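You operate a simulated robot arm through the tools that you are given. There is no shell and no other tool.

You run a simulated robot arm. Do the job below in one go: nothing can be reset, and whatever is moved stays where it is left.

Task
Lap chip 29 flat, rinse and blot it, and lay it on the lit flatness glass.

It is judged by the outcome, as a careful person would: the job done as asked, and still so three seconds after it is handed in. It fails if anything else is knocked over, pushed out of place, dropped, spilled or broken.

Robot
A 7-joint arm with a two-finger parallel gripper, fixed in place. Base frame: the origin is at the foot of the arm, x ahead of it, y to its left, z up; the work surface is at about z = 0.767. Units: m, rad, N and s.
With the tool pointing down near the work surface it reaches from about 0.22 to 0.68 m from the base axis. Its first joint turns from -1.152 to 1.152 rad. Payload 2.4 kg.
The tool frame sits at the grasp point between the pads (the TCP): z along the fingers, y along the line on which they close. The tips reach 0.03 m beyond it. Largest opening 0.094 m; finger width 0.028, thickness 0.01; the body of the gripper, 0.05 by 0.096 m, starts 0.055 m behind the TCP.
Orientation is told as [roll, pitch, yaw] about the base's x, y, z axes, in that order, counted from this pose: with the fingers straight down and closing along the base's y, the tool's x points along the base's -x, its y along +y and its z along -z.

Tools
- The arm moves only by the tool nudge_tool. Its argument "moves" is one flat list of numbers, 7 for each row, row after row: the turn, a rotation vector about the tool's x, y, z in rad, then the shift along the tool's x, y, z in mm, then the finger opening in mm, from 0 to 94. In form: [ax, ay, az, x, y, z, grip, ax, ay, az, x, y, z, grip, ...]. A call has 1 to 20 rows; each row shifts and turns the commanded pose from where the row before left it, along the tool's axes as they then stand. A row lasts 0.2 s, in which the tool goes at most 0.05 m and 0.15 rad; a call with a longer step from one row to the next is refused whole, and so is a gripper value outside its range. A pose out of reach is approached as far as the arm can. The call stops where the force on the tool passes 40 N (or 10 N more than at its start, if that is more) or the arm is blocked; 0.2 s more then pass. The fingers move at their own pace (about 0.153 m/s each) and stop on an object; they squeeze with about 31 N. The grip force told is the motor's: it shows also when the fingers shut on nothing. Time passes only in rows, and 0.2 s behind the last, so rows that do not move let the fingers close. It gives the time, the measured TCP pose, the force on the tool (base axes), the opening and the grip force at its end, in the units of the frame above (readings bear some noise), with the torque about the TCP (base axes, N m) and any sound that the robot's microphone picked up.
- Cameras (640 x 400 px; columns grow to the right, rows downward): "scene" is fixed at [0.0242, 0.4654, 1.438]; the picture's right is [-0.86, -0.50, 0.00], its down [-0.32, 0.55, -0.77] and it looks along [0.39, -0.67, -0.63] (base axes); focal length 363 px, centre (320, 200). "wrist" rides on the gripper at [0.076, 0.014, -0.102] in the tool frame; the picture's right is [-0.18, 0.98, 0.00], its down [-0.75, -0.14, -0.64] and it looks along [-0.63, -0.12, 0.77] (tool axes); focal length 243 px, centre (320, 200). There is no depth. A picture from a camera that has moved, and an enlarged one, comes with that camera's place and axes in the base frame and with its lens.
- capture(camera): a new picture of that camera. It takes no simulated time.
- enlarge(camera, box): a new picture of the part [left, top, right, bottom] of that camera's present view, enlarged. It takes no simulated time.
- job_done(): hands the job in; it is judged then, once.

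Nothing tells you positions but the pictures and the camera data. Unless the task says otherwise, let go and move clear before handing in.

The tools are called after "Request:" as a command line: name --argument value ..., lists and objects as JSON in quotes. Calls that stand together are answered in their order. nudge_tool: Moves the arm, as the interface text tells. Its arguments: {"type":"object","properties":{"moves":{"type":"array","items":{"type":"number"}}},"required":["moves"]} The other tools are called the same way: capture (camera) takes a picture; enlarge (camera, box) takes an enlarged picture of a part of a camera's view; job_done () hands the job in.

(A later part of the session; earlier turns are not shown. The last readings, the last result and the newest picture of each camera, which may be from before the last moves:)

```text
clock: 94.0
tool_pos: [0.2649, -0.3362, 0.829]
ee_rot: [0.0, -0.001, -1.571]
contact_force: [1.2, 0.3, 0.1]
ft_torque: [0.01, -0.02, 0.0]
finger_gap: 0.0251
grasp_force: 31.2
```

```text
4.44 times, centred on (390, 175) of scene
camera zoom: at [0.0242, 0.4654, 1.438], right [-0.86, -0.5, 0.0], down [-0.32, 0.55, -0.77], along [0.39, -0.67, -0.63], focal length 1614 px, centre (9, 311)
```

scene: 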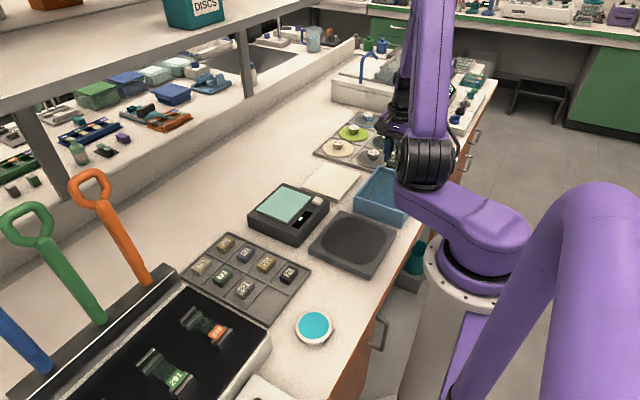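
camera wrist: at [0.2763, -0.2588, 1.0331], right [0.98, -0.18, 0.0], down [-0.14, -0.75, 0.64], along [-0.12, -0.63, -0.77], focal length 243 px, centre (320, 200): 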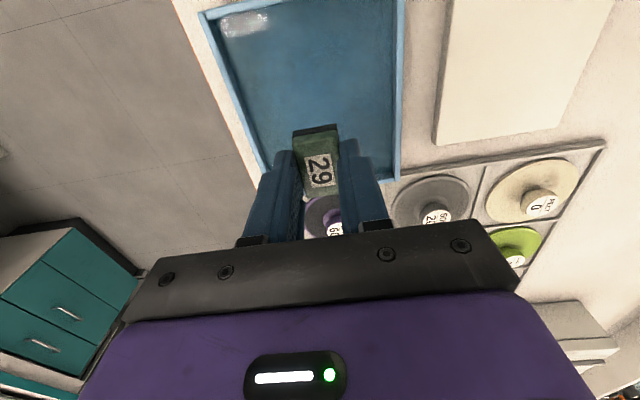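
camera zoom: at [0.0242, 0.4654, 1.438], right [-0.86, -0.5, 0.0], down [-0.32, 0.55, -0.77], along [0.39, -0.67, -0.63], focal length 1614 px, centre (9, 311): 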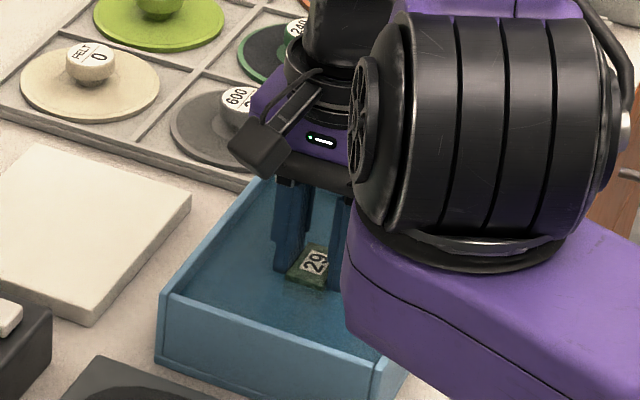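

The lower part of the chip is under water. I go 7 mm deeper and swish it gently.

Request:
nudge_tool --moves '[0, 0, 0, 0, 0, 4, 10, 0, 0, 0, 0, 0, 3, 10, 0, 0, 0, 0, 0, 0, 10, 0, 0, 0, 8, 0, 0, 10, 0, 0, 0, 7, 0, 0, 10, 0, 0, 0, -8, 0, 0, 10, 0, 0, 0, -8, 0, 0, 10, 0, 0, 0, -7, 0, 0, 10, 0, 0, 0, -7, 0, 0, 10, 0, 0, 0, 8, 0, 0, 10, 0, 0, 0, 7, 0, 0, 10, 0, 0, 0, 0, 8, 0, 10, 0, 0, 0, 0, 7, 0, 10, 0, 0, 0, 0, -8, 0, 10, 0, 0, 0, 0, -7, 0, 10, 0, 0, 0, 0, -8, 0, 10, 0, 0, 0, 0, -7, 0, 10, 0, 0, 0, 0, 8, 0, 10, 0, 0, 0, 0, 7, 0, 10]'

Request:
enlarge --camera "wrist" --box '[240, 100, 400, 200]'

Request:
enlarge --camera "scene" --box '[370, 160, 430, 210]'

```text
clock: 98.0
tool_pos: [0.2637, -0.3357, 0.8232]
ee_rot: [-0.001, 0.003, -1.571]
contact_force: [0.4, -0.5, -1.3]
ft_torque: [-0.02, 0.04, -0.01]
finger_gap: 0.0248
grasp_force: 31.2
```

```text
4.00 times, centred on (320, 150) of wrist
camera zoom: at [0.2765, -0.2604, 0.926], right [0.98, -0.18, 0.0], down [-0.14, -0.75, 0.64], along [-0.12, -0.63, -0.77], focal length 970 px, centre (320, 400)
```

zoom: 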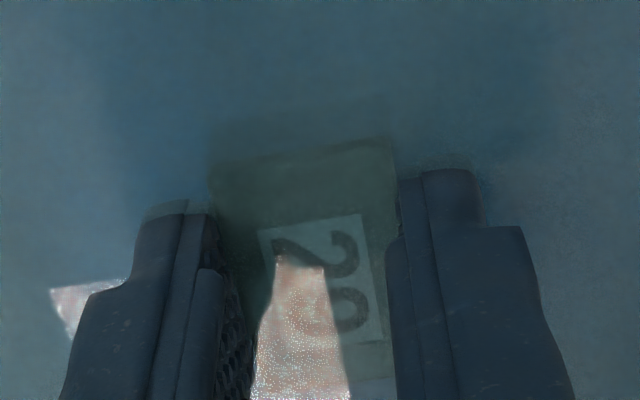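

```text
8.00 times, centred on (400, 185) of scene
camera zoom: at [0.0242, 0.4654, 1.438], right [-0.86, -0.5, 0.0], down [-0.32, 0.55, -0.77], along [0.39, -0.67, -0.63], focal length 2905 px, centre (-320, 320)
```

zoom: 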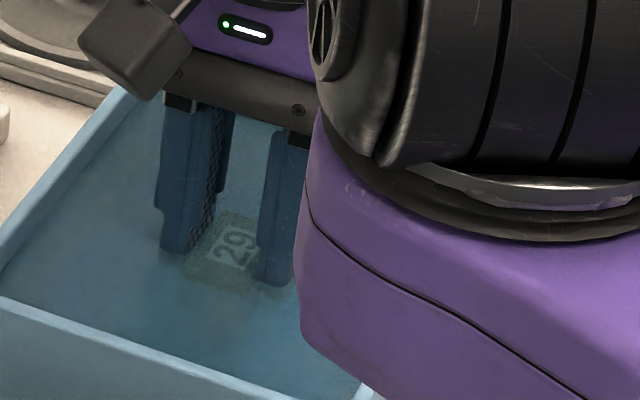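

The chip is fully under water. I swish once more, then lift slowly to just above the bath, let it drain, and look.

Request:
nudge_tool --moves '[0, 0, 0, 8, 0, 0, 10, 0, 0, 0, 7, 0, 0, 10, 0, 0, 0, -8, 0, 0, 10, 0, 0, 0, -8, 0, 0, 10, 0, 0, 0, -7, 0, 0, 10, 0, 0, 0, -7, 0, 0, 10, 0, 0, 0, 8, 0, 0, 10, 0, 0, 0, 7, 0, 0, 10, 0, 0, 0, 0, 0, -5, 10, 0, 0, 0, 0, 0, -5, 10, 0, 0, 0, 0, 0, -8, 10, 0, 0, 0, 0, 0, -12, 10, 0, 0, 0, 0, 0, -20, 10, 0, 0, 0, 0, 0, -20, 10, 0, 0, 0, 0, 0, 0, 10, 0, 0, 0, 0, 0, 0, 10, 0, 0, 0, 0, 0, 0, 10, 0, 0, 0, 0, 0, 0, 10, 0, 0, 0, 0, 0, 0, 10, 0, 0, 0, 0, 0, 0, 10]'

Request:
enlarge --camera "wrist" --box '[240, 100, 400, 200]'

Request:
enlarge --camera "scene" --box '[370, 140, 430, 190]'

```text
clock: 102.2
tool_pos: [0.2649, -0.3332, 0.8929]
ee_rot: [0.0, 0.0, -1.57]
contact_force: [-0.2, -0.1, -0.2]
ft_torque: [0.02, -0.01, 0.0]
finger_gap: 0.0247
grasp_force: 30.8
```

```text
4.00 times, centred on (320, 150) of wrist
camera zoom: at [0.2772, -0.2578, 0.9974], right [0.98, -0.18, 0.0], down [-0.14, -0.75, 0.64], along [-0.12, -0.63, -0.77], focal length 970 px, centre (320, 400)
```

zoom: 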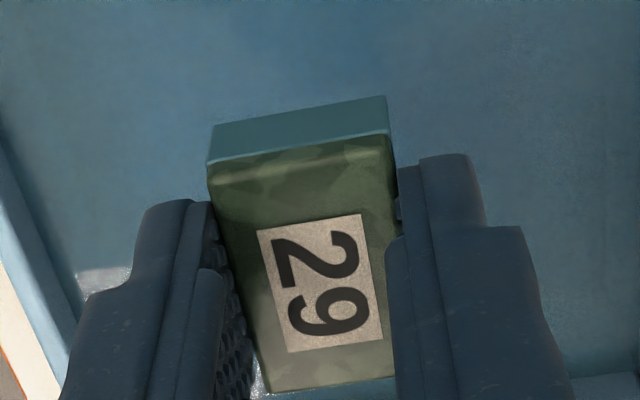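

```text
8.00 times, centred on (400, 165) of scene
camera zoom: at [0.0242, 0.4654, 1.438], right [-0.86, -0.5, 0.0], down [-0.32, 0.55, -0.77], along [0.39, -0.67, -0.63], focal length 2905 px, centre (-320, 480)
```

zoom: 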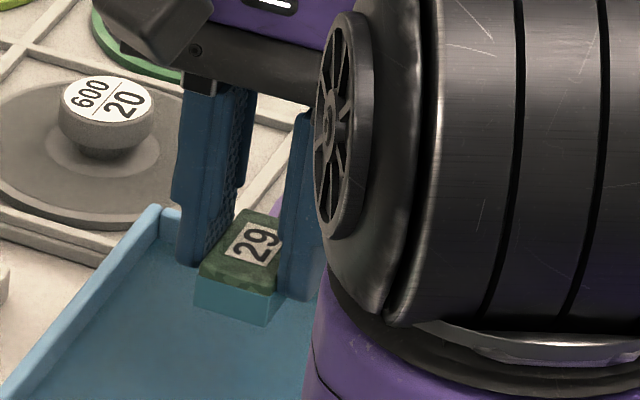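

The dark slurry is gone and the chip's lower part looks wet and blue-tinted, so it is rinsed. The blot pad spans about x 0.385–0.514, y -0.41 to -0.266, so I carry the chip over to its middle.

Request:
nudge_tool --moves '[0, 0, 0, 0, 0, -15, 10, 0, 0, 0, 0, 30, -5, 10, 0, 0, 0, 0, 40, 0, 10, 0, 0, 0, 0, 40, 0, 10, 0, 0, 0, -2, 40, 0, 10, 0, 0, 0, -2, 33, 0, 10, 0, 0, 0, 0, 0, 0, 10]'

Request:
capture --camera "wrist"

Request:
capture --camera "scene"

```text
clock: 103.8
tool_pos: [0.4459, -0.3424, 0.9142]
ee_rot: [-0.001, -0.002, -1.572]
contact_force: [0.4, 0.6, -1.2]
ft_torque: [-0.03, 0.03, -0.01]
finger_gap: 0.0251
grasp_force: 30.9
```

```text
taken
camera wrist: at [0.4597, -0.2663, 1.0174], right [0.98, -0.18, 0.0], down [-0.14, -0.75, 0.64], along [-0.12, -0.63, -0.77], focal length 243 px, centre (320, 200)
```

wrist: 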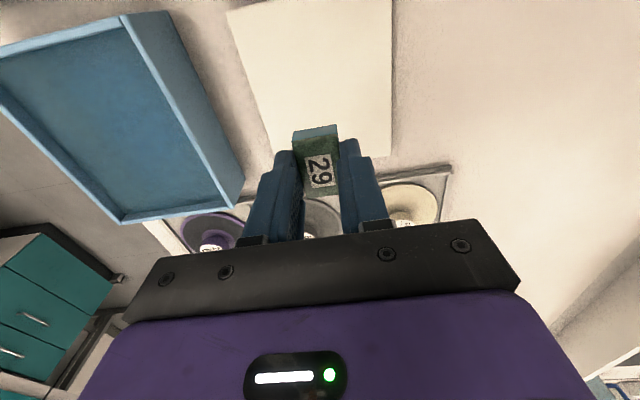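

```text
taken
```

scene: 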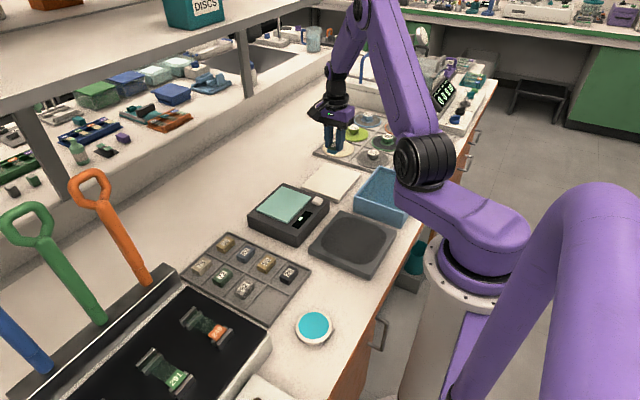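

The chip is over the pad's middle. I lower it, slowly near the end.

Request:
nudge_tool --moves '[0, 0, 0, 0, 0, 30, 10, 0, 0, 0, 0, 0, 30, 10, 0, 0, 0, 0, 0, 20, 10, 0, 0, 0, 0, 0, 8, 10, 0, 0, 0, 0, 0, 4, 10, 0, 0, 0, 0, 0, 2, 10, 0, 0, 0, 0, 0, 0, 10]'

Request:
enlarge --camera "scene" --box '[300, 140, 380, 200]'

```text
clock: 105.4
tool_pos: [0.4462, -0.3387, 0.8183]
ee_rot: [0.0, 0.001, -1.571]
contact_force: [0.4, -0.4, -0.2]
ft_torque: [0.01, 0.0, 0.0]
finger_gap: 0.0248
grasp_force: 30.9
```

```text
6.67 times, centred on (340, 170) of scene
camera zoom: at [0.0242, 0.4654, 1.438], right [-0.86, -0.5, 0.0], down [-0.32, 0.55, -0.77], along [0.39, -0.67, -0.63], focal length 2421 px, centre (187, 400)
```

zoom: 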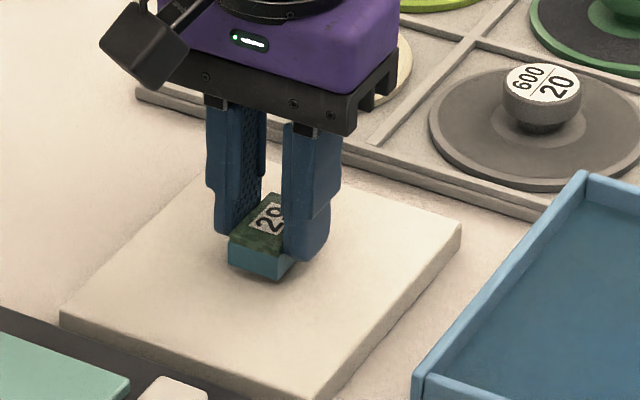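

The chip is just above the pad. I step down 1 mm at a time until it presses lightly.

Request:
nudge_tool --moves '[0, 0, 0, 0, 0, 1, 10, 0, 0, 0, 0, 0, 1, 10, 0, 0, 0, 0, 0, 0, 10]'

```text
clock: 106.2
tool_pos: [0.4475, -0.3385, 0.8161]
ee_rot: [0.0, 0.001, -1.571]
contact_force: [-0.1, -0.2, -0.6]
ft_torque: [-0.01, -0.02, -0.02]
finger_gap: 0.0248
grasp_force: 31.3
```

Request:
nudge_tool --moves '[0, 0, 0, 0, 0, 1, 10, 0, 0, 0, 0, 0, 1, 10, 0, 0, 0, 0, 0, 0, 10]'

```text
clock: 107.0
tool_pos: [0.4477, -0.3395, 0.8141]
ee_rot: [0.0, 0.001, -1.57]
contact_force: [0.3, -0.3, -0.4]
ft_torque: [0.0, 0.01, -0.01]
finger_gap: 0.0249
grasp_force: 30.4
```

Request:
nudge_tool --moves '[0, 0, 0, 0, 0, 1, 10, 0, 0, 0, 0, 0, 0.5, 10, 0, 0, 0, 0, 0, 0, 10]'

Request:
enlarge --camera "scene" --box '[320, 155, 360, 185]'

```text
clock: 107.8
tool_pos: [0.4469, -0.3398, 0.814]
ee_rot: [-0.002, 0.001, -1.57]
contact_force: [0.2, 0.2, 0.2]
ft_torque: [0.04, 0.02, -0.02]
finger_gap: 0.0248
grasp_force: 31.0
```

```text
13.33 times, centred on (340, 170) of scene
camera zoom: at [0.0242, 0.4654, 1.438], right [-0.86, -0.5, 0.0], down [-0.32, 0.55, -0.77], along [0.39, -0.67, -0.63], focal length 4842 px, centre (53, 600)
```

zoom: 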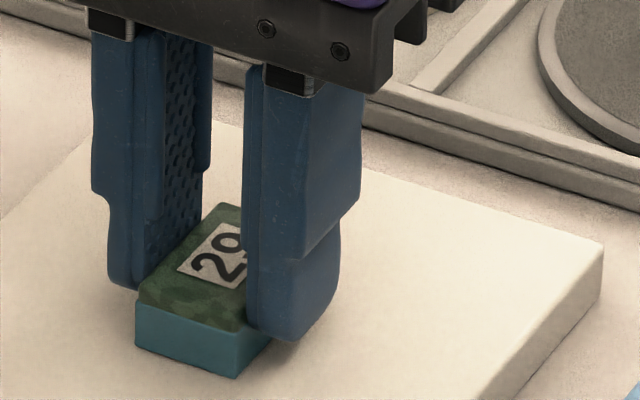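

The chip's base looks to be at the pad but there is no force yet. I press on in half-millimetre steps.

Request:
nudge_tool --moves '[0, 0, 0, 0, 0, 0.5, 10, 0, 0, 0, 0, 0, 0.5, 10, 0, 0, 0, 0, 0, 0, 10]'

```text
clock: 108.6
tool_pos: [0.4471, -0.3406, 0.8119]
ee_rot: [0.003, 0.001, -1.571]
contact_force: [-0.1, 0.1, 5.2]
ft_torque: [0.08, -0.05, 0.0]
finger_gap: 0.0251
grasp_force: 31.2
```

The chip is pressing at 5 N. I add a touch more and hold for about two seconds so the pad soaks up the water.

Request:
nudge_tool --moves '[0, 0, 0, 0, 0, 0.2, 10, 0, 0, 0, 0, 0, 0, 10, 0, 0, 0, 0, 0, 0, 10, 0, 0, 0, 0, 0, 0, 10, 0, 0, 0, 0, 0, 0, 10, 0, 0, 0, 0, 0, 0, 10, 0, 0, 0, 0, 0, 0, 10, 0, 0, 0, 0, 0, 0, 10, 0, 0, 0, 0, 0, 0, 10]'

Request:
enlarge --camera "scene" --box '[320, 155, 360, 185]'

```text
clock: 110.6
tool_pos: [0.4468, -0.3402, 0.8129]
ee_rot: [0.001, -0.003, -1.571]
contact_force: [2.6, 3.1, 22.1]
ft_torque: [0.29, -0.05, -0.01]
finger_gap: 0.0249
grasp_force: 30.8
```

```text
13.33 times, centred on (340, 170) of scene
camera zoom: at [0.0239, 0.4658, 1.4379], right [-0.86, -0.5, 0.0], down [-0.32, 0.55, -0.77], along [0.39, -0.67, -0.63], focal length 4842 px, centre (53, 600)
```

zoom: 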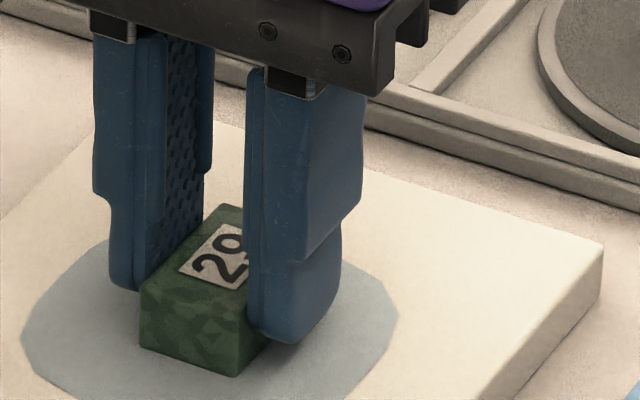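

The pad shows a wet patch and the chip is clean green to its base, so it is blotted. I lift it and check before going to the glass.

Request:
nudge_tool --moves '[0, 0, 0, 0, 0, -3, 10, 0, 0, 0, 0, 0, -10, 10, 0, 0, 0, 0, 0, -30, 10, 0, 0, 0, 0, 0, -40, 10, 0, 0, 0, 0, 0, -35, 10, 0, 0, 0, 0, 0, 0, 10]'

Request:
capture --camera "wrist"

Request:
enlarge --camera "wrist" --box '[240, 100, 400, 200]'

Request:
enlarge --camera "scene" --box '[290, 90, 390, 200]'

```text
clock: 112.0
tool_pos: [0.4463, -0.3398, 0.9286]
ee_rot: [0.0, 0.0, -1.572]
contact_force: [1.0, 0.2, -0.9]
ft_torque: [0.02, 0.02, 0.0]
finger_gap: 0.0248
grasp_force: 31.0
```

```text
taken
camera wrist: at [0.4598, -0.2639, 1.0322], right [0.98, -0.18, 0.0], down [-0.14, -0.75, 0.64], along [-0.12, -0.63, -0.77], focal length 243 px, centre (320, 200)
```

wrist: 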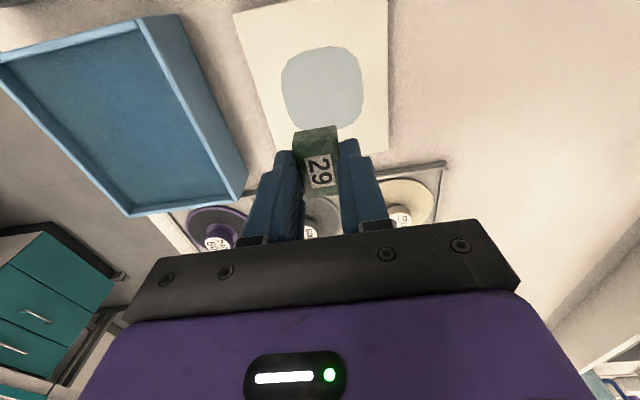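

```text
4.00 times, centred on (320, 150) of wrist
camera zoom: at [0.4598, -0.2639, 1.0322], right [0.98, -0.18, 0.0], down [-0.14, -0.75, 0.64], along [-0.12, -0.63, -0.77], focal length 970 px, centre (320, 400)
```

zoom: 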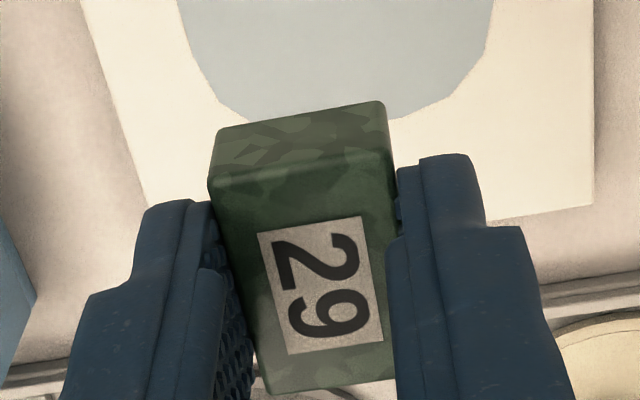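

```text
3.64 times, centred on (340, 145) of scene
camera zoom: at [0.0242, 0.4654, 1.438], right [-0.86, -0.5, 0.0], down [-0.32, 0.55, -0.77], along [0.39, -0.67, -0.63], focal length 1321 px, centre (247, 400)
```

zoom: 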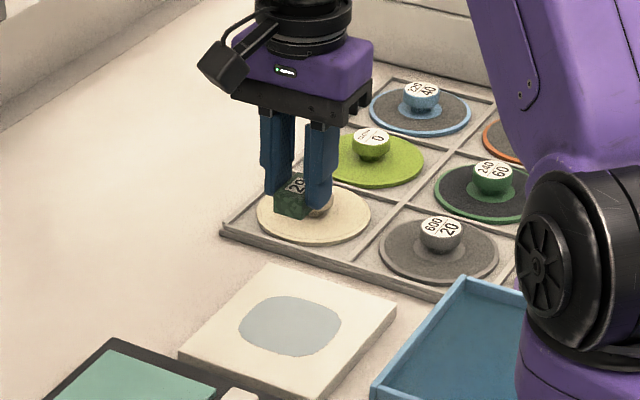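

The chip is clean and dry, with a wet mark left on the pad. I carry it over the flatness glass, whose centre I take to be (0.480, -0.129), top near z = 0.82.

Request:
nudge_tool --moves '[0, 0, 0, 40, 7, 0, 10, 0, 0, 0, 42, 7, 0, 10, 0, 0, 0, 43, 7, 0, 10, 0, 0, 0, 43, 7, 0, 10, 0, 0, 0, 43, 6, 0, 10, 0, 0, 0, 0, 0, 0, 10]'

Request:
capture --camera "wrist"

Request:
enlarge --camera "scene" --box '[230, 130, 350, 250]'

```text
clock: 113.4
tool_pos: [0.4804, -0.1293, 0.9299]
ee_rot: [0.0, 0.002, -1.572]
contact_force: [0.1, 1.0, 0.0]
ft_torque: [-0.01, -0.01, 0.02]
finger_gap: 0.0247
grasp_force: 31.1
```

```text
taken
camera wrist: at [0.494, -0.0532, 1.0332], right [0.98, -0.19, 0.0], down [-0.14, -0.75, 0.64], along [-0.12, -0.63, -0.77], focal length 243 px, centre (320, 200)
```

wrist: 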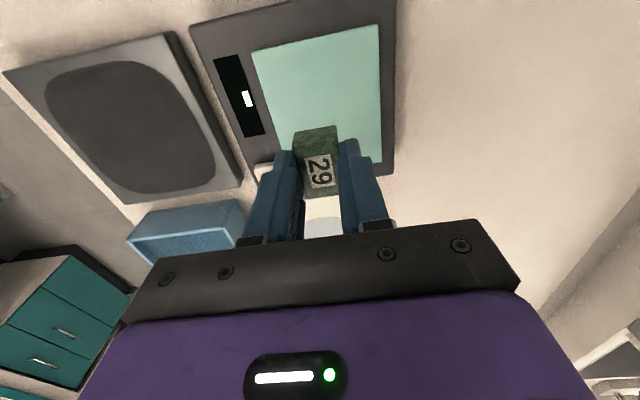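

```text
3.33 times, centred on (290, 190) of scene
camera zoom: at [0.0242, 0.4655, 1.438], right [-0.86, -0.5, 0.0], down [-0.32, 0.55, -0.77], along [0.39, -0.67, -0.63], focal length 1210 px, centre (420, 233)
```

zoom: 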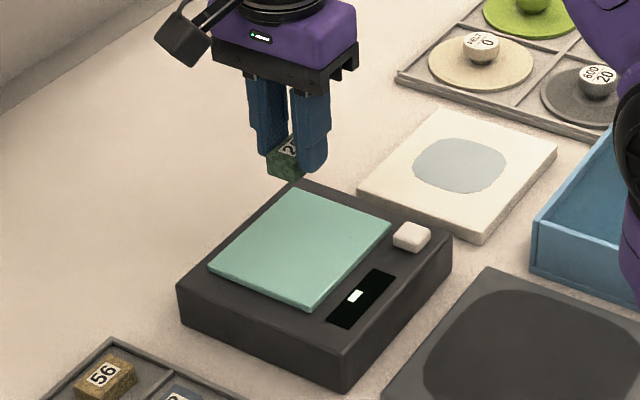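

The chip is right over the glass. I lower it gently, feeling for contact near z = 0.855.

Request:
nudge_tool --moves '[0, 0, 0, 0, 2, 25, 10, 0, 0, 0, 0, 0, 25, 10, 0, 0, 0, 0, 0, 10, 10, 0, 0, 0, 0, 0, 5, 10, 0, 0, 0, 0, 0, 3, 10, 0, 0, 0, 0, 0, 0, 10]'

Request:
enlarge --camera "scene" --box '[250, 170, 330, 230]'

```text
clock: 114.8
tool_pos: [0.4815, -0.1272, 0.8596]
ee_rot: [0.0, 0.0, -1.571]
contact_force: [0.4, 0.0, 0.4]
ft_torque: [-0.02, 0.03, 0.0]
finger_gap: 0.0248
grasp_force: 30.8
```

```text
6.67 times, centred on (290, 200) of scene
camera zoom: at [0.0242, 0.4654, 1.438], right [-0.86, -0.5, 0.0], down [-0.32, 0.55, -0.77], along [0.39, -0.67, -0.63], focal length 2421 px, centre (520, 200)
```

zoom: 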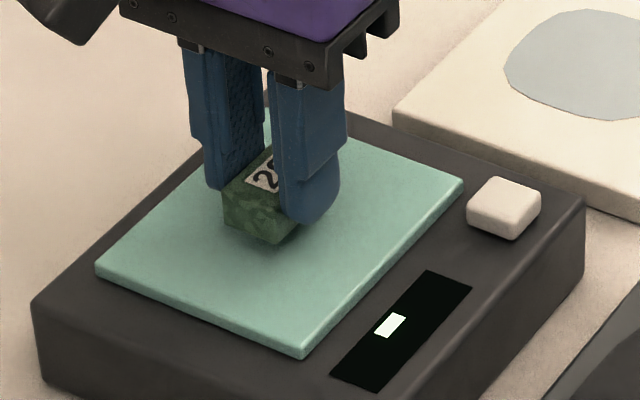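

The chip is a few millimetres above the glass. I step down 1 mm at a time.

Request:
nudge_tool --moves '[0, 0, 0, 0, 0, 1, 10, 0, 0, 0, 0, 0, 1, 10, 0, 0, 0, 0, 0, 0, 10]'

```text
clock: 115.6
tool_pos: [0.4818, -0.1276, 0.8587]
ee_rot: [-0.001, -0.001, -1.571]
contact_force: [0.4, -0.2, -1.3]
ft_torque: [0.0, 0.0, 0.04]
finger_gap: 0.0248
grasp_force: 31.0
```

Request:
nudge_tool --moves '[0, 0, 0, 0, 0, 1, 10, 0, 0, 0, 0, 0, 0, 10]'

```text
clock: 116.2
tool_pos: [0.4814, -0.1275, 0.8571]
ee_rot: [0.0, 0.0, -1.57]
contact_force: [-0.5, 0.1, -0.6]
ft_torque: [0.01, 0.01, -0.01]
finger_gap: 0.0248
grasp_force: 30.9
```

Request:
nudge_tool --moves '[0, 0, 0, 0, 0, 1, 10, 0, 0, 0, 0, 0, 0, 10]'

Request:
enlarge --camera "scene" --box '[270, 180, 302, 204]'

```text
clock: 116.8
tool_pos: [0.482, -0.128, 0.8569]
ee_rot: [-0.001, 0.0, -1.571]
contact_force: [-0.4, -0.7, 0.0]
ft_torque: [0.02, 0.02, 0.02]
finger_gap: 0.0251
grasp_force: 30.8
```

```text
16.00 times, centred on (286, 192) of scene
camera zoom: at [0.0242, 0.4654, 1.438], right [-0.86, -0.5, 0.0], down [-0.32, 0.55, -0.77], along [0.39, -0.67, -0.63], focal length 5810 px, centre (864, 328)
```

zoom: 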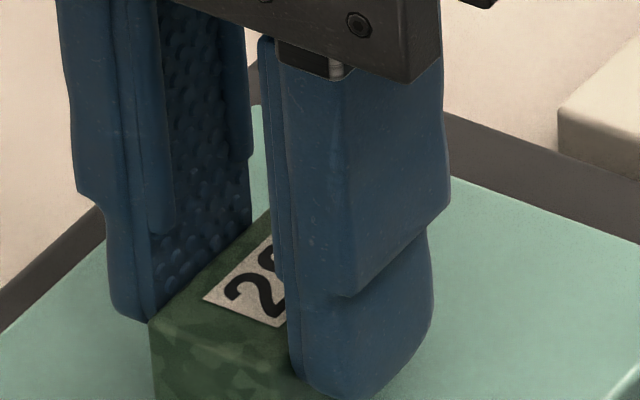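

Request:
nudge_tool --moves '[0, 0, 0, 0, 0, 0.7, 10, 0, 0, 0, 0, 0, 0, 10]'

Request:
enlarge --camera "scene" --box '[260, 180, 308, 216]'

```text
clock: 117.4
tool_pos: [0.4807, -0.1265, 0.8568]
ee_rot: [0.0, -0.001, -1.571]
contact_force: [0.6, 0.1, -1.5]
ft_torque: [0.01, 0.0, -0.03]
finger_gap: 0.0249
grasp_force: 31.0
```

```text
11.11 times, centred on (284, 198) of scene
camera zoom: at [0.0242, 0.4654, 1.438], right [-0.86, -0.5, 0.0], down [-0.32, 0.55, -0.77], along [0.39, -0.67, -0.63], focal length 4035 px, centre (720, 222)
```

zoom: 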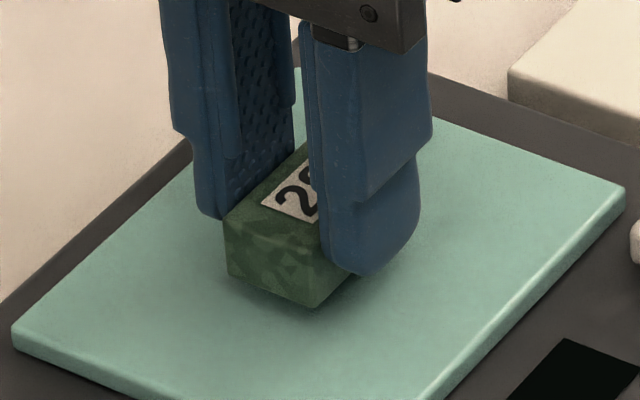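

It is still just above the glass, judging by the shadow. I keep stepping down.

Request:
nudge_tool --moves '[0, 0, 0, 0, 0, 1, 10, 0, 0, 0, 0, 0, 0, 10]'

```text
clock: 118.0
tool_pos: [0.4836, -0.1268, 0.8565]
ee_rot: [0.0, 0.0, -1.57]
contact_force: [0.4, 0.0, 0.0]
ft_torque: [0.02, -0.02, -0.03]
finger_gap: 0.0251
grasp_force: 30.9
```

Request:
nudge_tool --moves '[0, 0, 0, 0, 0, 0.7, 10, 0, 0, 0, 0, 0, 0, 10]'

```text
clock: 118.6
tool_pos: [0.4838, -0.1263, 0.8552]
ee_rot: [0.001, 0.0, -1.571]
contact_force: [-0.1, 0.6, -1.2]
ft_torque: [-0.04, 0.02, 0.02]
finger_gap: 0.0251
grasp_force: 31.8
```

Request:
nudge_tool --moves '[0, 0, 0, 0, 0, 0.7, 10, 0, 0, 0, 0, 0, 0, 10]'

Request:
enlarge --camera "scene" --box '[260, 180, 308, 216]'

```text
clock: 119.2
tool_pos: [0.4822, -0.1278, 0.8547]
ee_rot: [0.0, -0.001, -1.57]
contact_force: [0.4, -0.6, -0.7]
ft_torque: [0.01, 0.02, -0.01]
finger_gap: 0.0252
grasp_force: 31.1
```

```text
11.11 times, centred on (284, 198) of scene
camera zoom: at [0.0242, 0.4654, 1.438], right [-0.86, -0.5, 0.0], down [-0.32, 0.55, -0.77], along [0.39, -0.67, -0.63], focal length 4035 px, centre (720, 222)
```

zoom: 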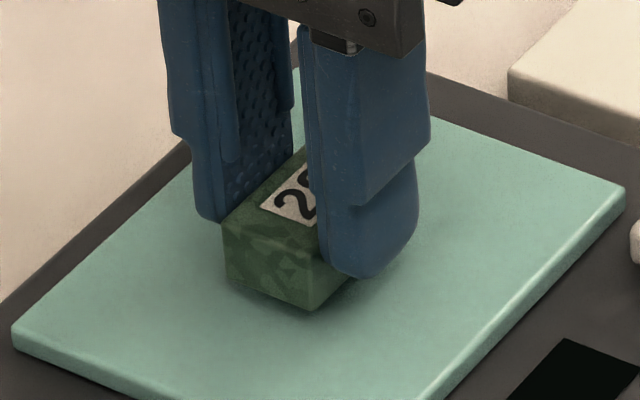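

Almost there; I continue with small steps.

Request:
nudge_tool --moves '[0, 0, 0, 0, 0, 0.7, 10, 0, 0, 0, 0, 0, 0, 10]'

```text
clock: 119.8
tool_pos: [0.4831, -0.1286, 0.8537]
ee_rot: [-0.001, 0.001, -1.572]
contact_force: [-0.4, 0.0, -0.6]
ft_torque: [0.03, 0.0, -0.01]
finger_gap: 0.0248
grasp_force: 31.0
```

Request:
nudge_tool --moves '[0, 0, 0, 0, 0, 0.7, 10, 0, 0, 0, 0, 0, 0, 10]'

```text
clock: 120.4
tool_pos: [0.4836, -0.127, 0.8533]
ee_rot: [0.0, 0.0, -1.57]
contact_force: [0.0, -0.4, -0.1]
ft_torque: [0.02, 0.0, 0.01]
finger_gap: 0.0251
grasp_force: 31.1
```

Request:
nudge_tool --moves '[0, 0, 0, 0, 0, 0.7, 10, 0, 0, 0, 0, 0, 0, 10]'

Request:
enlarge --camera "scene" --box '[260, 180, 308, 216]'

```text
clock: 121.0
tool_pos: [0.4831, -0.1271, 0.8526]
ee_rot: [0.0, 0.001, -1.571]
contact_force: [0.6, 0.7, -0.4]
ft_torque: [0.01, -0.02, -0.01]
finger_gap: 0.0249
grasp_force: 31.3
```

```text
11.11 times, centred on (284, 198) of scene
camera zoom: at [0.0242, 0.4654, 1.438], right [-0.86, -0.5, 0.0], down [-0.32, 0.55, -0.77], along [0.39, -0.67, -0.63], focal length 4035 px, centre (720, 222)
```

zoom: 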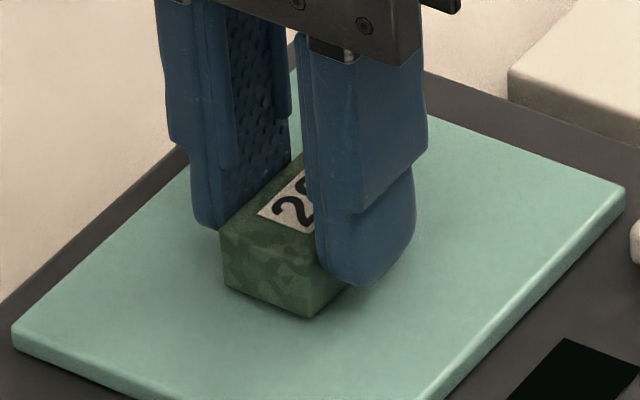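

The chip looks all but seated. Two more small steps should find contact.

Request:
nudge_tool --moves '[0, 0, 0, 0, 0, 0.5, 10, 0, 0, 0, 0, 0, 0, 10]'

```text
clock: 121.6
tool_pos: [0.484, -0.1266, 0.85]
ee_rot: [-0.002, -0.001, -1.57]
contact_force: [0.3, -0.3, -0.8]
ft_torque: [-0.01, 0.03, -0.03]
finger_gap: 0.0246
grasp_force: 30.8
```

Request:
nudge_tool --moves '[0, 0, 0, 0, 0, 0.5, 10, 0, 0, 0, 0, 0, 0, 10]'

```text
clock: 122.2
tool_pos: [0.4838, -0.1295, 0.8505]
ee_rot: [-0.001, 0.001, -1.573]
contact_force: [0.8, 0.3, -0.9]
ft_torque: [0.0, 0.0, -0.01]
finger_gap: 0.0246
grasp_force: 30.9
```

Request:
nudge_tool --moves '[0, 0, 0, 0, 0, 0.5, 10, 0, 0, 0, 0, 0, 0, 10]'

Request:
enlarge --camera "scene" --box '[250, 180, 314, 228]'

```text
clock: 122.8
tool_pos: [0.4835, -0.1278, 0.8508]
ee_rot: [-0.001, 0.0, -1.57]
contact_force: [0.3, -0.3, -1.7]
ft_torque: [0.01, -0.02, 0.01]
finger_gap: 0.0251
grasp_force: 31.4
```

```text
8.33 times, centred on (282, 204) of scene
camera zoom: at [0.0242, 0.4654, 1.438], right [-0.86, -0.5, 0.0], down [-0.32, 0.55, -0.77], along [0.39, -0.67, -0.63], focal length 3026 px, centre (637, 167)
```

zoom: 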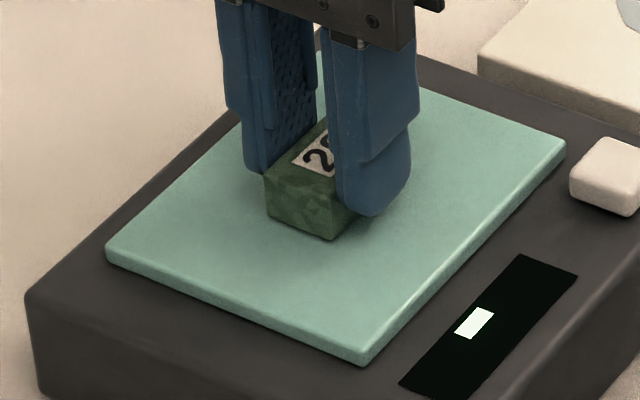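

Still no contact force; the glass lies slightly lower than I assumed. I continue with 0.5 mm steps.

Request:
nudge_tool --moves '[0, 0, 0, 0, 0, 0.5, 10, 0, 0, 0, 0, 0, 0.3, 10, 0, 0, 0, 0, 0, 0, 10]'

```text
clock: 123.6
tool_pos: [0.483, -0.1275, 0.8515]
ee_rot: [0.001, 0.0, -1.571]
contact_force: [-0.3, 1.1, -0.3]
ft_torque: [0.01, 0.03, -0.01]
finger_gap: 0.0246
grasp_force: 31.1
```

Request:
nudge_tool --moves '[0, 0, 0, 0, 0, 0.5, 10, 0, 0, 0, 0, 0, 0.3, 10, 0, 0, 0, 0, 0, 0, 10]'

```text
clock: 124.4
tool_pos: [0.4841, -0.1297, 0.8503]
ee_rot: [0.0, 0.0, -1.57]
contact_force: [0.4, 0.3, -0.8]
ft_torque: [-0.01, 0.01, -0.02]
finger_gap: 0.0249
grasp_force: 30.6
```

Request:
nudge_tool --moves '[0, 0, 0, 0, 0, 0.5, 10, 0, 0, 0, 0, 0, 0.3, 10, 0, 0, 0, 0, 0, 0, 10]'

Request:
enlarge --camera "scene" --box '[264, 184, 304, 214]'

```text
clock: 125.2
tool_pos: [0.484, -0.1286, 0.8496]
ee_rot: [0.003, 0.0, -1.573]
contact_force: [0.5, -4.1, 9.8]
ft_torque: [-0.05, 0.02, 0.03]
finger_gap: 0.0247
grasp_force: 31.0
```

```text
13.33 times, centred on (284, 199) of scene
camera zoom: at [0.0241, 0.4654, 1.438], right [-0.86, -0.5, 0.0], down [-0.32, 0.55, -0.77], along [0.39, -0.67, -0.63], focal length 4842 px, centre (800, 213)
```

zoom: 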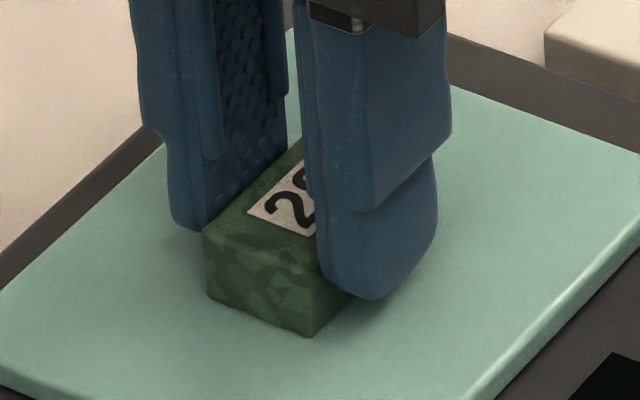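

The chip is seated on the glass with 10 N. I ease off, open the fingers slowly, and look.

Request:
nudge_tool --moves '[0, 0, 0, 0, 0, -0.3, 10, 0, 0, 0, 0, 0, 0, 24, 0, 0, 0, 0, 0, 0, 28, 0, 0, 0, 0, 0, 0, 34, 0, 0, 0, 0, 0, 0, 40, 0, 0, 0, 0, 0, 0, 40]'

Request:
enlarge --camera "scene" --box '[250, 180, 330, 230]'

Request:
capture --camera "wrist"

```text
clock: 126.6
tool_pos: [0.4828, -0.1268, 0.8494]
ee_rot: [0.001, -0.001, -1.571]
contact_force: [0.0, 0.1, -0.5]
ft_torque: [-0.02, 0.02, -0.02]
finger_gap: 0.0402
grasp_force: 0.0
```

```text
8.00 times, centred on (290, 205) of scene
camera zoom: at [0.0242, 0.4654, 1.438], right [-0.86, -0.5, 0.0], down [-0.32, 0.55, -0.77], along [0.39, -0.67, -0.63], focal length 2905 px, centre (560, 160)
```

zoom: 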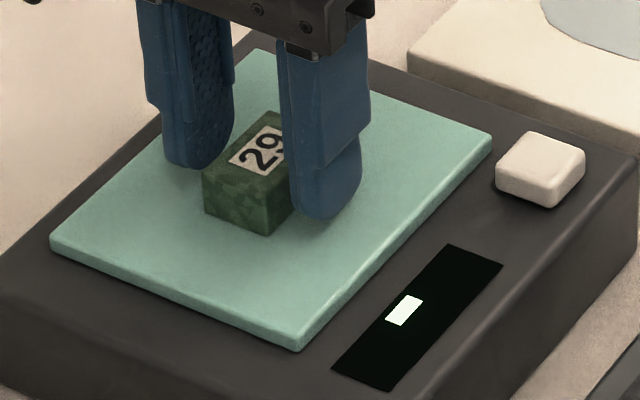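

```text
taken
camera wrist: at [0.4966, -0.0522, 0.9525], right [0.98, -0.18, 0.0], down [-0.14, -0.75, 0.64], along [-0.12, -0.63, -0.77], focal length 243 px, centre (320, 200)
```

wrist: 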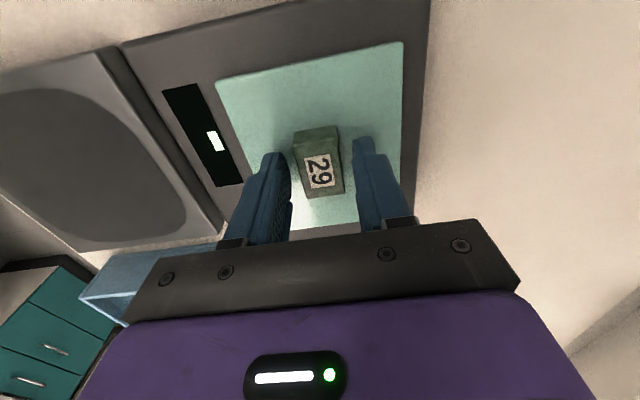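

The chip stands on the glass, released. I rise straight up and clear, then look at the glass and display closely.

Request:
nudge_tool --moves '[0, 0, 0, 0, 0, -10, 40, 0, 0, 0, 0, 0, -20, 40, 0, 0, 0, 0, 0, -40, 40, 0, 0, 0, 0, 0, -40, 40, 0, 0, 0, 30, 0, -20, 60, 0, 0, 0, 40, 0, 0, 60, 0, 0, 0, 0, 0, 0, 60]'

Request:
enlarge --camera "wrist" --box '[180, 0, 500, 200]'

Request:
enlarge --camera "scene" --box '[245, 175, 335, 245]'

Request:
enlarge --camera "scene" --box '[286, 204, 318, 228]'

Request:
capture --camera "scene"

```text
clock: 128.2
tool_pos: [0.4848, -0.0562, 0.9794]
ee_rot: [0.001, 0.001, -1.572]
contact_force: [0.9, 0.1, 0.8]
ft_torque: [0.01, -0.01, 0.01]
finger_gap: 0.06
grasp_force: 0.1
```

```text
2.00 times, centred on (340, 100) of wrist
camera zoom: at [0.4979, 0.0187, 1.0825], right [0.98, -0.19, 0.0], down [-0.14, -0.75, 0.64], along [-0.12, -0.63, -0.77], focal length 485 px, centre (280, 400)
```

zoom: 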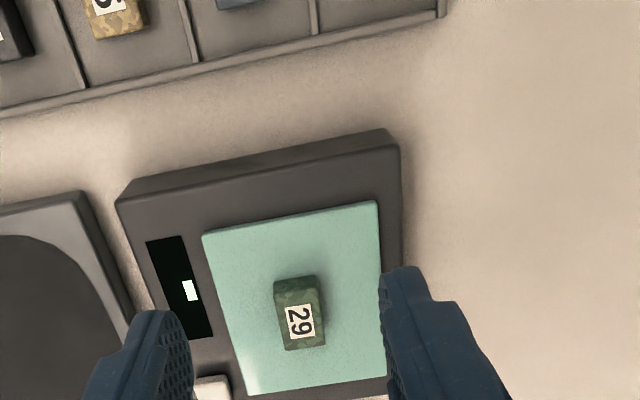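

```text
5.71 times, centred on (290, 210) of scene
camera zoom: at [0.0242, 0.4655, 1.438], right [-0.86, -0.5, 0.0], down [-0.32, 0.55, -0.77], along [0.39, -0.67, -0.63], focal length 2075 px, centre (491, 143)
```

zoom: 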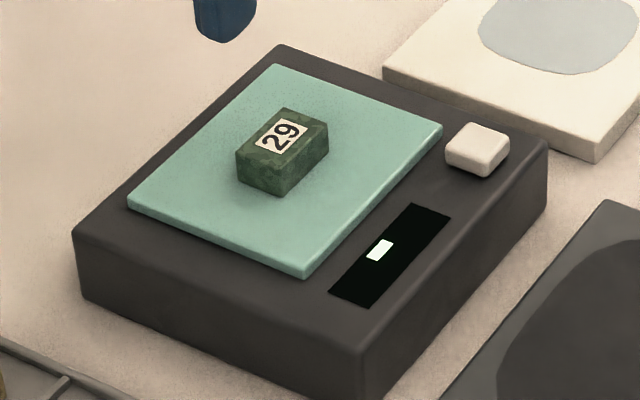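

```text
16.00 times, centred on (302, 216) of scene
camera zoom: at [0.0242, 0.4655, 1.438], right [-0.86, -0.5, 0.0], down [-0.32, 0.55, -0.77], along [0.39, -0.67, -0.63], focal length 5810 px, centre (608, -56)
```

zoom: 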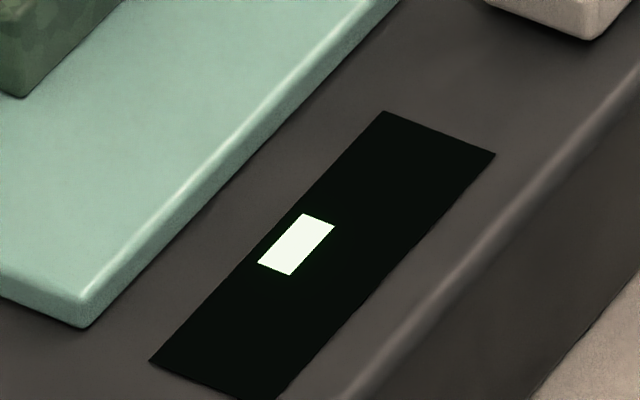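

```text
taken
```

scene: 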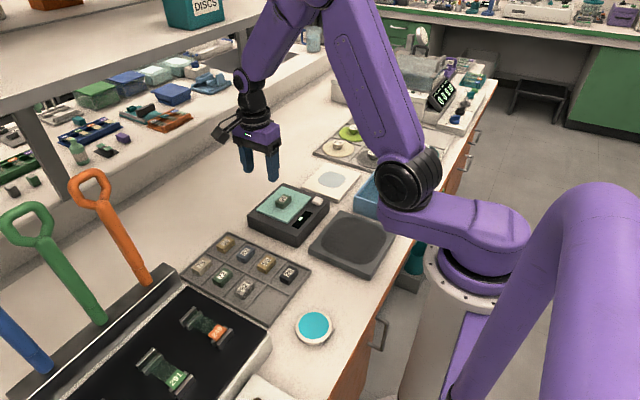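

The chip lies label-up on the glass. The display still shows only a single bar, so I want to be sure the glass really is lit and what the white button is; I shift sideways for a clear close view.

Request:
nudge_tool --moves '[0, 0, 0, 0, -40, 0, 94, 0, 0, 0, 0, -30, 0, 94, 0, 0, 0, 0, 0, 0, 94, 0, 0, 0, 0, 0, 0, 94, 0, 0, 0, 0, 0, 0, 94]'

Request:
enlarge --camera "wrist" --box '[260, 50, 500, 200]'

Request:
capture --camera "wrist"

Request:
enlarge --camera "scene" --box '[306, 190, 330, 208]'

```text
clock: 129.4
tool_pos: [0.4145, -0.0583, 0.9784]
ee_rot: [0.0, 0.001, -1.571]
contact_force: [0.8, -0.4, -0.4]
ft_torque: [0.0, -0.03, 0.0]
finger_gap: 0.094
grasp_force: 0.0
```

```text
2.67 times, centred on (380, 125) of wrist
camera zoom: at [0.4278, 0.0169, 1.082], right [0.98, -0.18, 0.0], down [-0.14, -0.75, 0.64], along [-0.12, -0.63, -0.77], focal length 647 px, centre (160, 400)
```

zoom: 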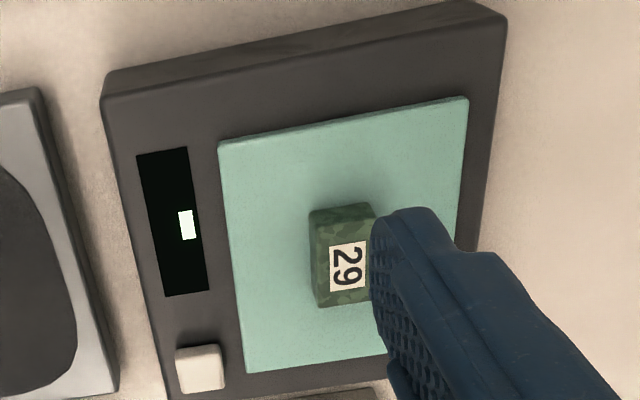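

```text
taken
camera wrist: at [0.4278, 0.0169, 1.082], right [0.98, -0.18, 0.0], down [-0.14, -0.75, 0.64], along [-0.12, -0.63, -0.77], focal length 243 px, centre (320, 200)
```

wrist: 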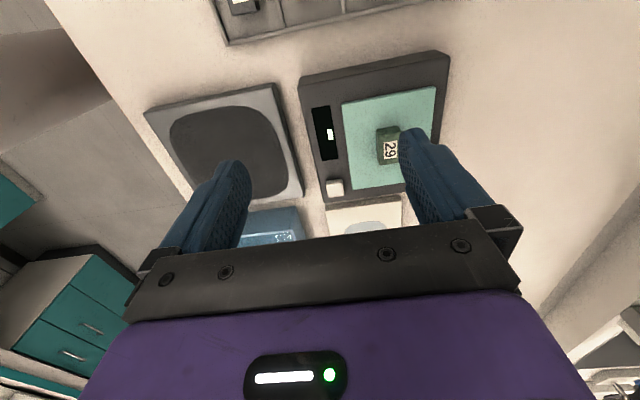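

```text
16.00 times, centred on (318, 199) of scene
camera zoom: at [0.0242, 0.4654, 1.438], right [-0.86, -0.5, 0.0], down [-0.32, 0.55, -0.77], along [0.39, -0.67, -0.63], focal length 5810 px, centre (352, 216)
```

zoom: 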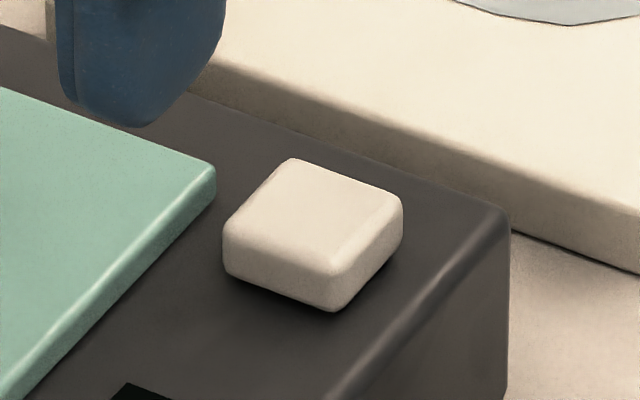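

The glass receives ordinary shadows and shows no glow, and the display shows only a dash as if idle, so the unmarked white button beside it is most likely the lamp switch. I'll close the fingers and move over the button (about (0.410, -0.181), top near z = 0.82) to press it gently and see what changes.

Request:
nudge_tool --moves '[0, 0, 0, -40, -2, 0, 40, 0, 0, 0, -40, -2, 0, 0, 0, 0, 0, -42, -1, 20, 0, 0, 0, 0, 0, 0, 30, 0, 0, 0, 0, 0, 0, 30, 0, 0, 0, 0, 0, 0, 20, 0, 0, 0, 0, 0, 0, 10, 0, 0, 0, 0, 0, 0, 0, 0]'

Request:
enlarge --camera "scene" --box '[270, 160, 350, 220]'

Request:
enlarge --camera "wrist" --box '[200, 50, 440, 200]'

```text
clock: 131.2
tool_pos: [0.4084, -0.1786, 0.869]
ee_rot: [0.001, 0.0, -1.57]
contact_force: [-0.4, 0.9, -0.4]
ft_torque: [-0.01, 0.01, -0.03]
finger_gap: 0.0
grasp_force: 30.6
```

```text
6.67 times, centred on (310, 190) of scene
camera zoom: at [0.0242, 0.4654, 1.438], right [-0.86, -0.5, 0.0], down [-0.32, 0.55, -0.77], along [0.39, -0.67, -0.63], focal length 2421 px, centre (387, 267)
```

zoom: 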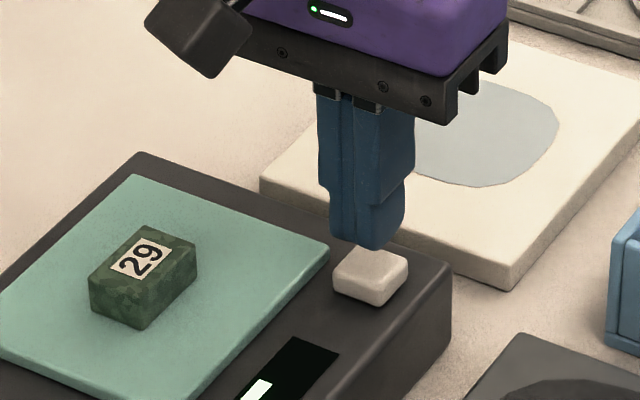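

```text
2.67 times, centred on (320, 125) of wrist
camera zoom: at [0.4217, -0.1039, 0.972], right [0.98, -0.18, 0.0], down [-0.14, -0.75, 0.64], along [-0.12, -0.63, -0.77], focal length 647 px, centre (320, 400)
```

zoom: 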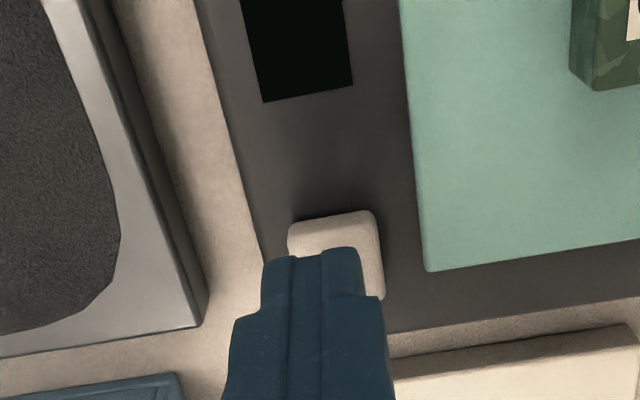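

The fingertips are over the button, about 2–3 mm off its middle. I correct that and descend slowly until it presses.

Request:
nudge_tool --moves '[0, 0, 0, -3, 2.5, 5, 0, 0, 0, 0, 0, 0, 5, 0, 0, 0, 0, 0, 0, 3, 0, 0, 0, 0, 0, 0, 0, 0]'

Request:
enlarge --camera "scene" --box '[290, 180, 340, 215]'

```text
clock: 132.2
tool_pos: [0.4088, -0.183, 0.8562]
ee_rot: [-0.001, 0.001, -1.57]
contact_force: [0.4, 0.0, 0.4]
ft_torque: [-0.02, 0.02, 0.03]
finger_gap: 0.0001
grasp_force: 31.1
```

```text
11.43 times, centred on (315, 198) of scene
camera zoom: at [0.0242, 0.4654, 1.438], right [-0.86, -0.5, 0.0], down [-0.32, 0.55, -0.77], along [0.39, -0.67, -0.63], focal length 4150 px, centre (377, 229)
```

zoom: 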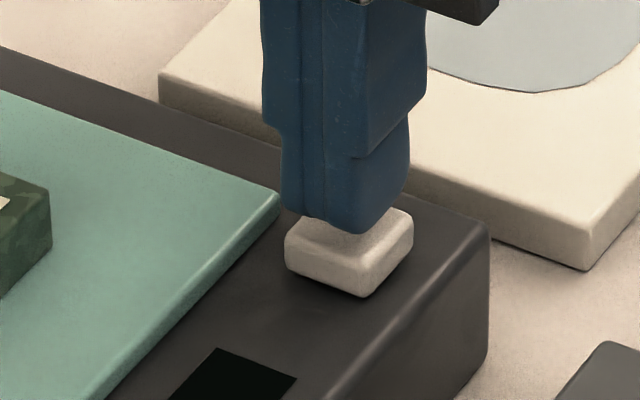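

The tips are just above the button, well centred. I press in 1 mm steps.

Request:
nudge_tool --moves '[0, 0, 0, 0, 0, 1.5, 0, 0, 0, 0, 0, 0, 1.5, 0, 0, 0, 0, 0, 0, 1, 0, 0, 0, 0, 0, 0, 0, 0]'

```text
clock: 133.2
tool_pos: [0.4104, -0.1815, 0.8531]
ee_rot: [-0.002, 0.002, -1.573]
contact_force: [0.1, 0.2, 0.6]
ft_torque: [0.0, -0.03, -0.01]
finger_gap: 0.0
grasp_force: 31.0
```

Request:
nudge_tool --moves '[0, 0, 0, 0, 0, 1, 0, 0, 0, 0, 0, 0, 1, 0, 0, 0, 0, 0, 0, 0, 0]'

Request:
enlarge --camera "scene" --box '[250, 170, 340, 230]'

```text
clock: 134.0
tool_pos: [0.4107, -0.1825, 0.851]
ee_rot: [0.0, 0.001, -1.569]
contact_force: [0.1, -1.1, 0.9]
ft_torque: [0.01, 0.02, 0.02]
finger_gap: 0.0
grasp_force: 30.6
```

```text
6.67 times, centred on (295, 200) of scene
camera zoom: at [0.0242, 0.4654, 1.438], right [-0.86, -0.5, 0.0], down [-0.32, 0.55, -0.77], along [0.39, -0.67, -0.63], focal length 2421 px, centre (487, 200)
```

zoom: 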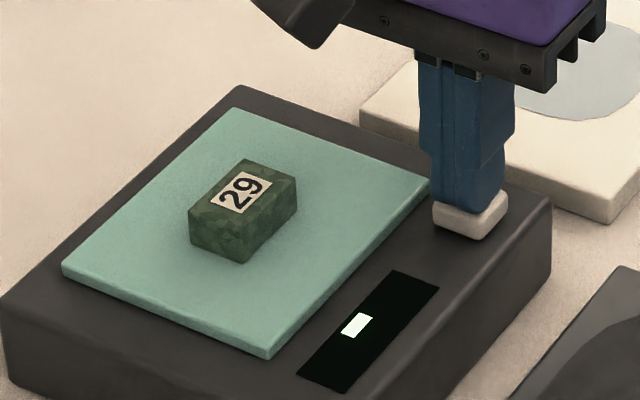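

Request:
nudge_tool --moves '[0, 0, 0, 0, 0, 1, 0, 0, 0, 0, 0, 0, 0, 0]'

Request:
enlarge --camera "scene" --box '[250, 170, 340, 230]'

```text
clock: 134.6
tool_pos: [0.409, -0.1827, 0.8505]
ee_rot: [0.0, -0.001, -1.57]
contact_force: [0.2, 0.0, 0.2]
ft_torque: [0.0, -0.02, -0.02]
finger_gap: 0.0
grasp_force: 31.2
```

```text
6.67 times, centred on (295, 200) of scene
camera zoom: at [0.0242, 0.4654, 1.438], right [-0.86, -0.5, 0.0], down [-0.32, 0.55, -0.77], along [0.39, -0.67, -0.63], focal length 2421 px, centre (487, 200)
```

zoom: 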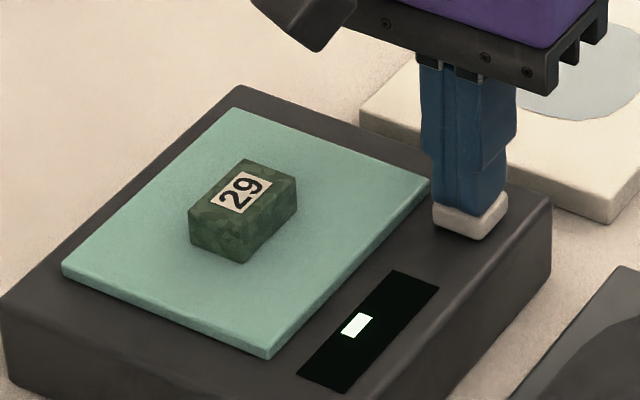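

Not yet in contact with force. I continue in 1 mm steps.

Request:
nudge_tool --moves '[0, 0, 0, 0, 0, 1, 0, 0, 0, 0, 0, 0, 0, 0]'

```text
clock: 135.2
tool_pos: [0.4109, -0.1832, 0.8492]
ee_rot: [0.0, 0.0, -1.569]
contact_force: [-0.2, 0.0, 0.6]
ft_torque: [-0.02, 0.01, 0.02]
finger_gap: 0.0001
grasp_force: 31.5
```

Request:
nudge_tool --moves '[0, 0, 0, 0, 0, 1, 0, 0, 0, 0, 0, 0, 0, 0]'

Request:
enlarge --camera "scene" --box '[250, 170, 340, 230]'

```text
clock: 135.8
tool_pos: [0.4109, -0.1839, 0.8475]
ee_rot: [0.001, 0.001, -1.569]
contact_force: [-0.3, -0.1, 0.1]
ft_torque: [0.01, -0.02, 0.01]
finger_gap: 0.0
grasp_force: 31.3
```

```text
6.67 times, centred on (295, 200) of scene
camera zoom: at [0.0242, 0.4654, 1.438], right [-0.86, -0.5, 0.0], down [-0.32, 0.55, -0.77], along [0.39, -0.67, -0.63], focal length 2421 px, centre (487, 200)
```

zoom: 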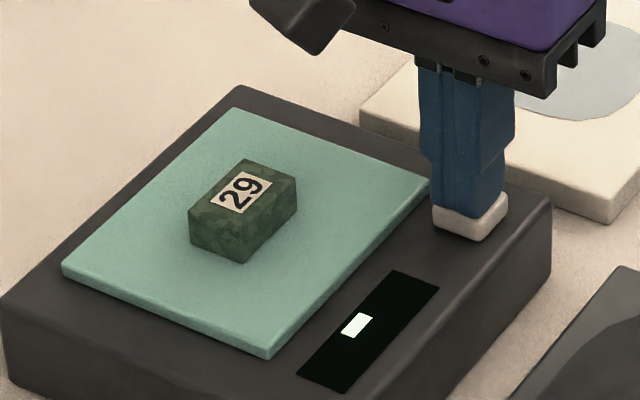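

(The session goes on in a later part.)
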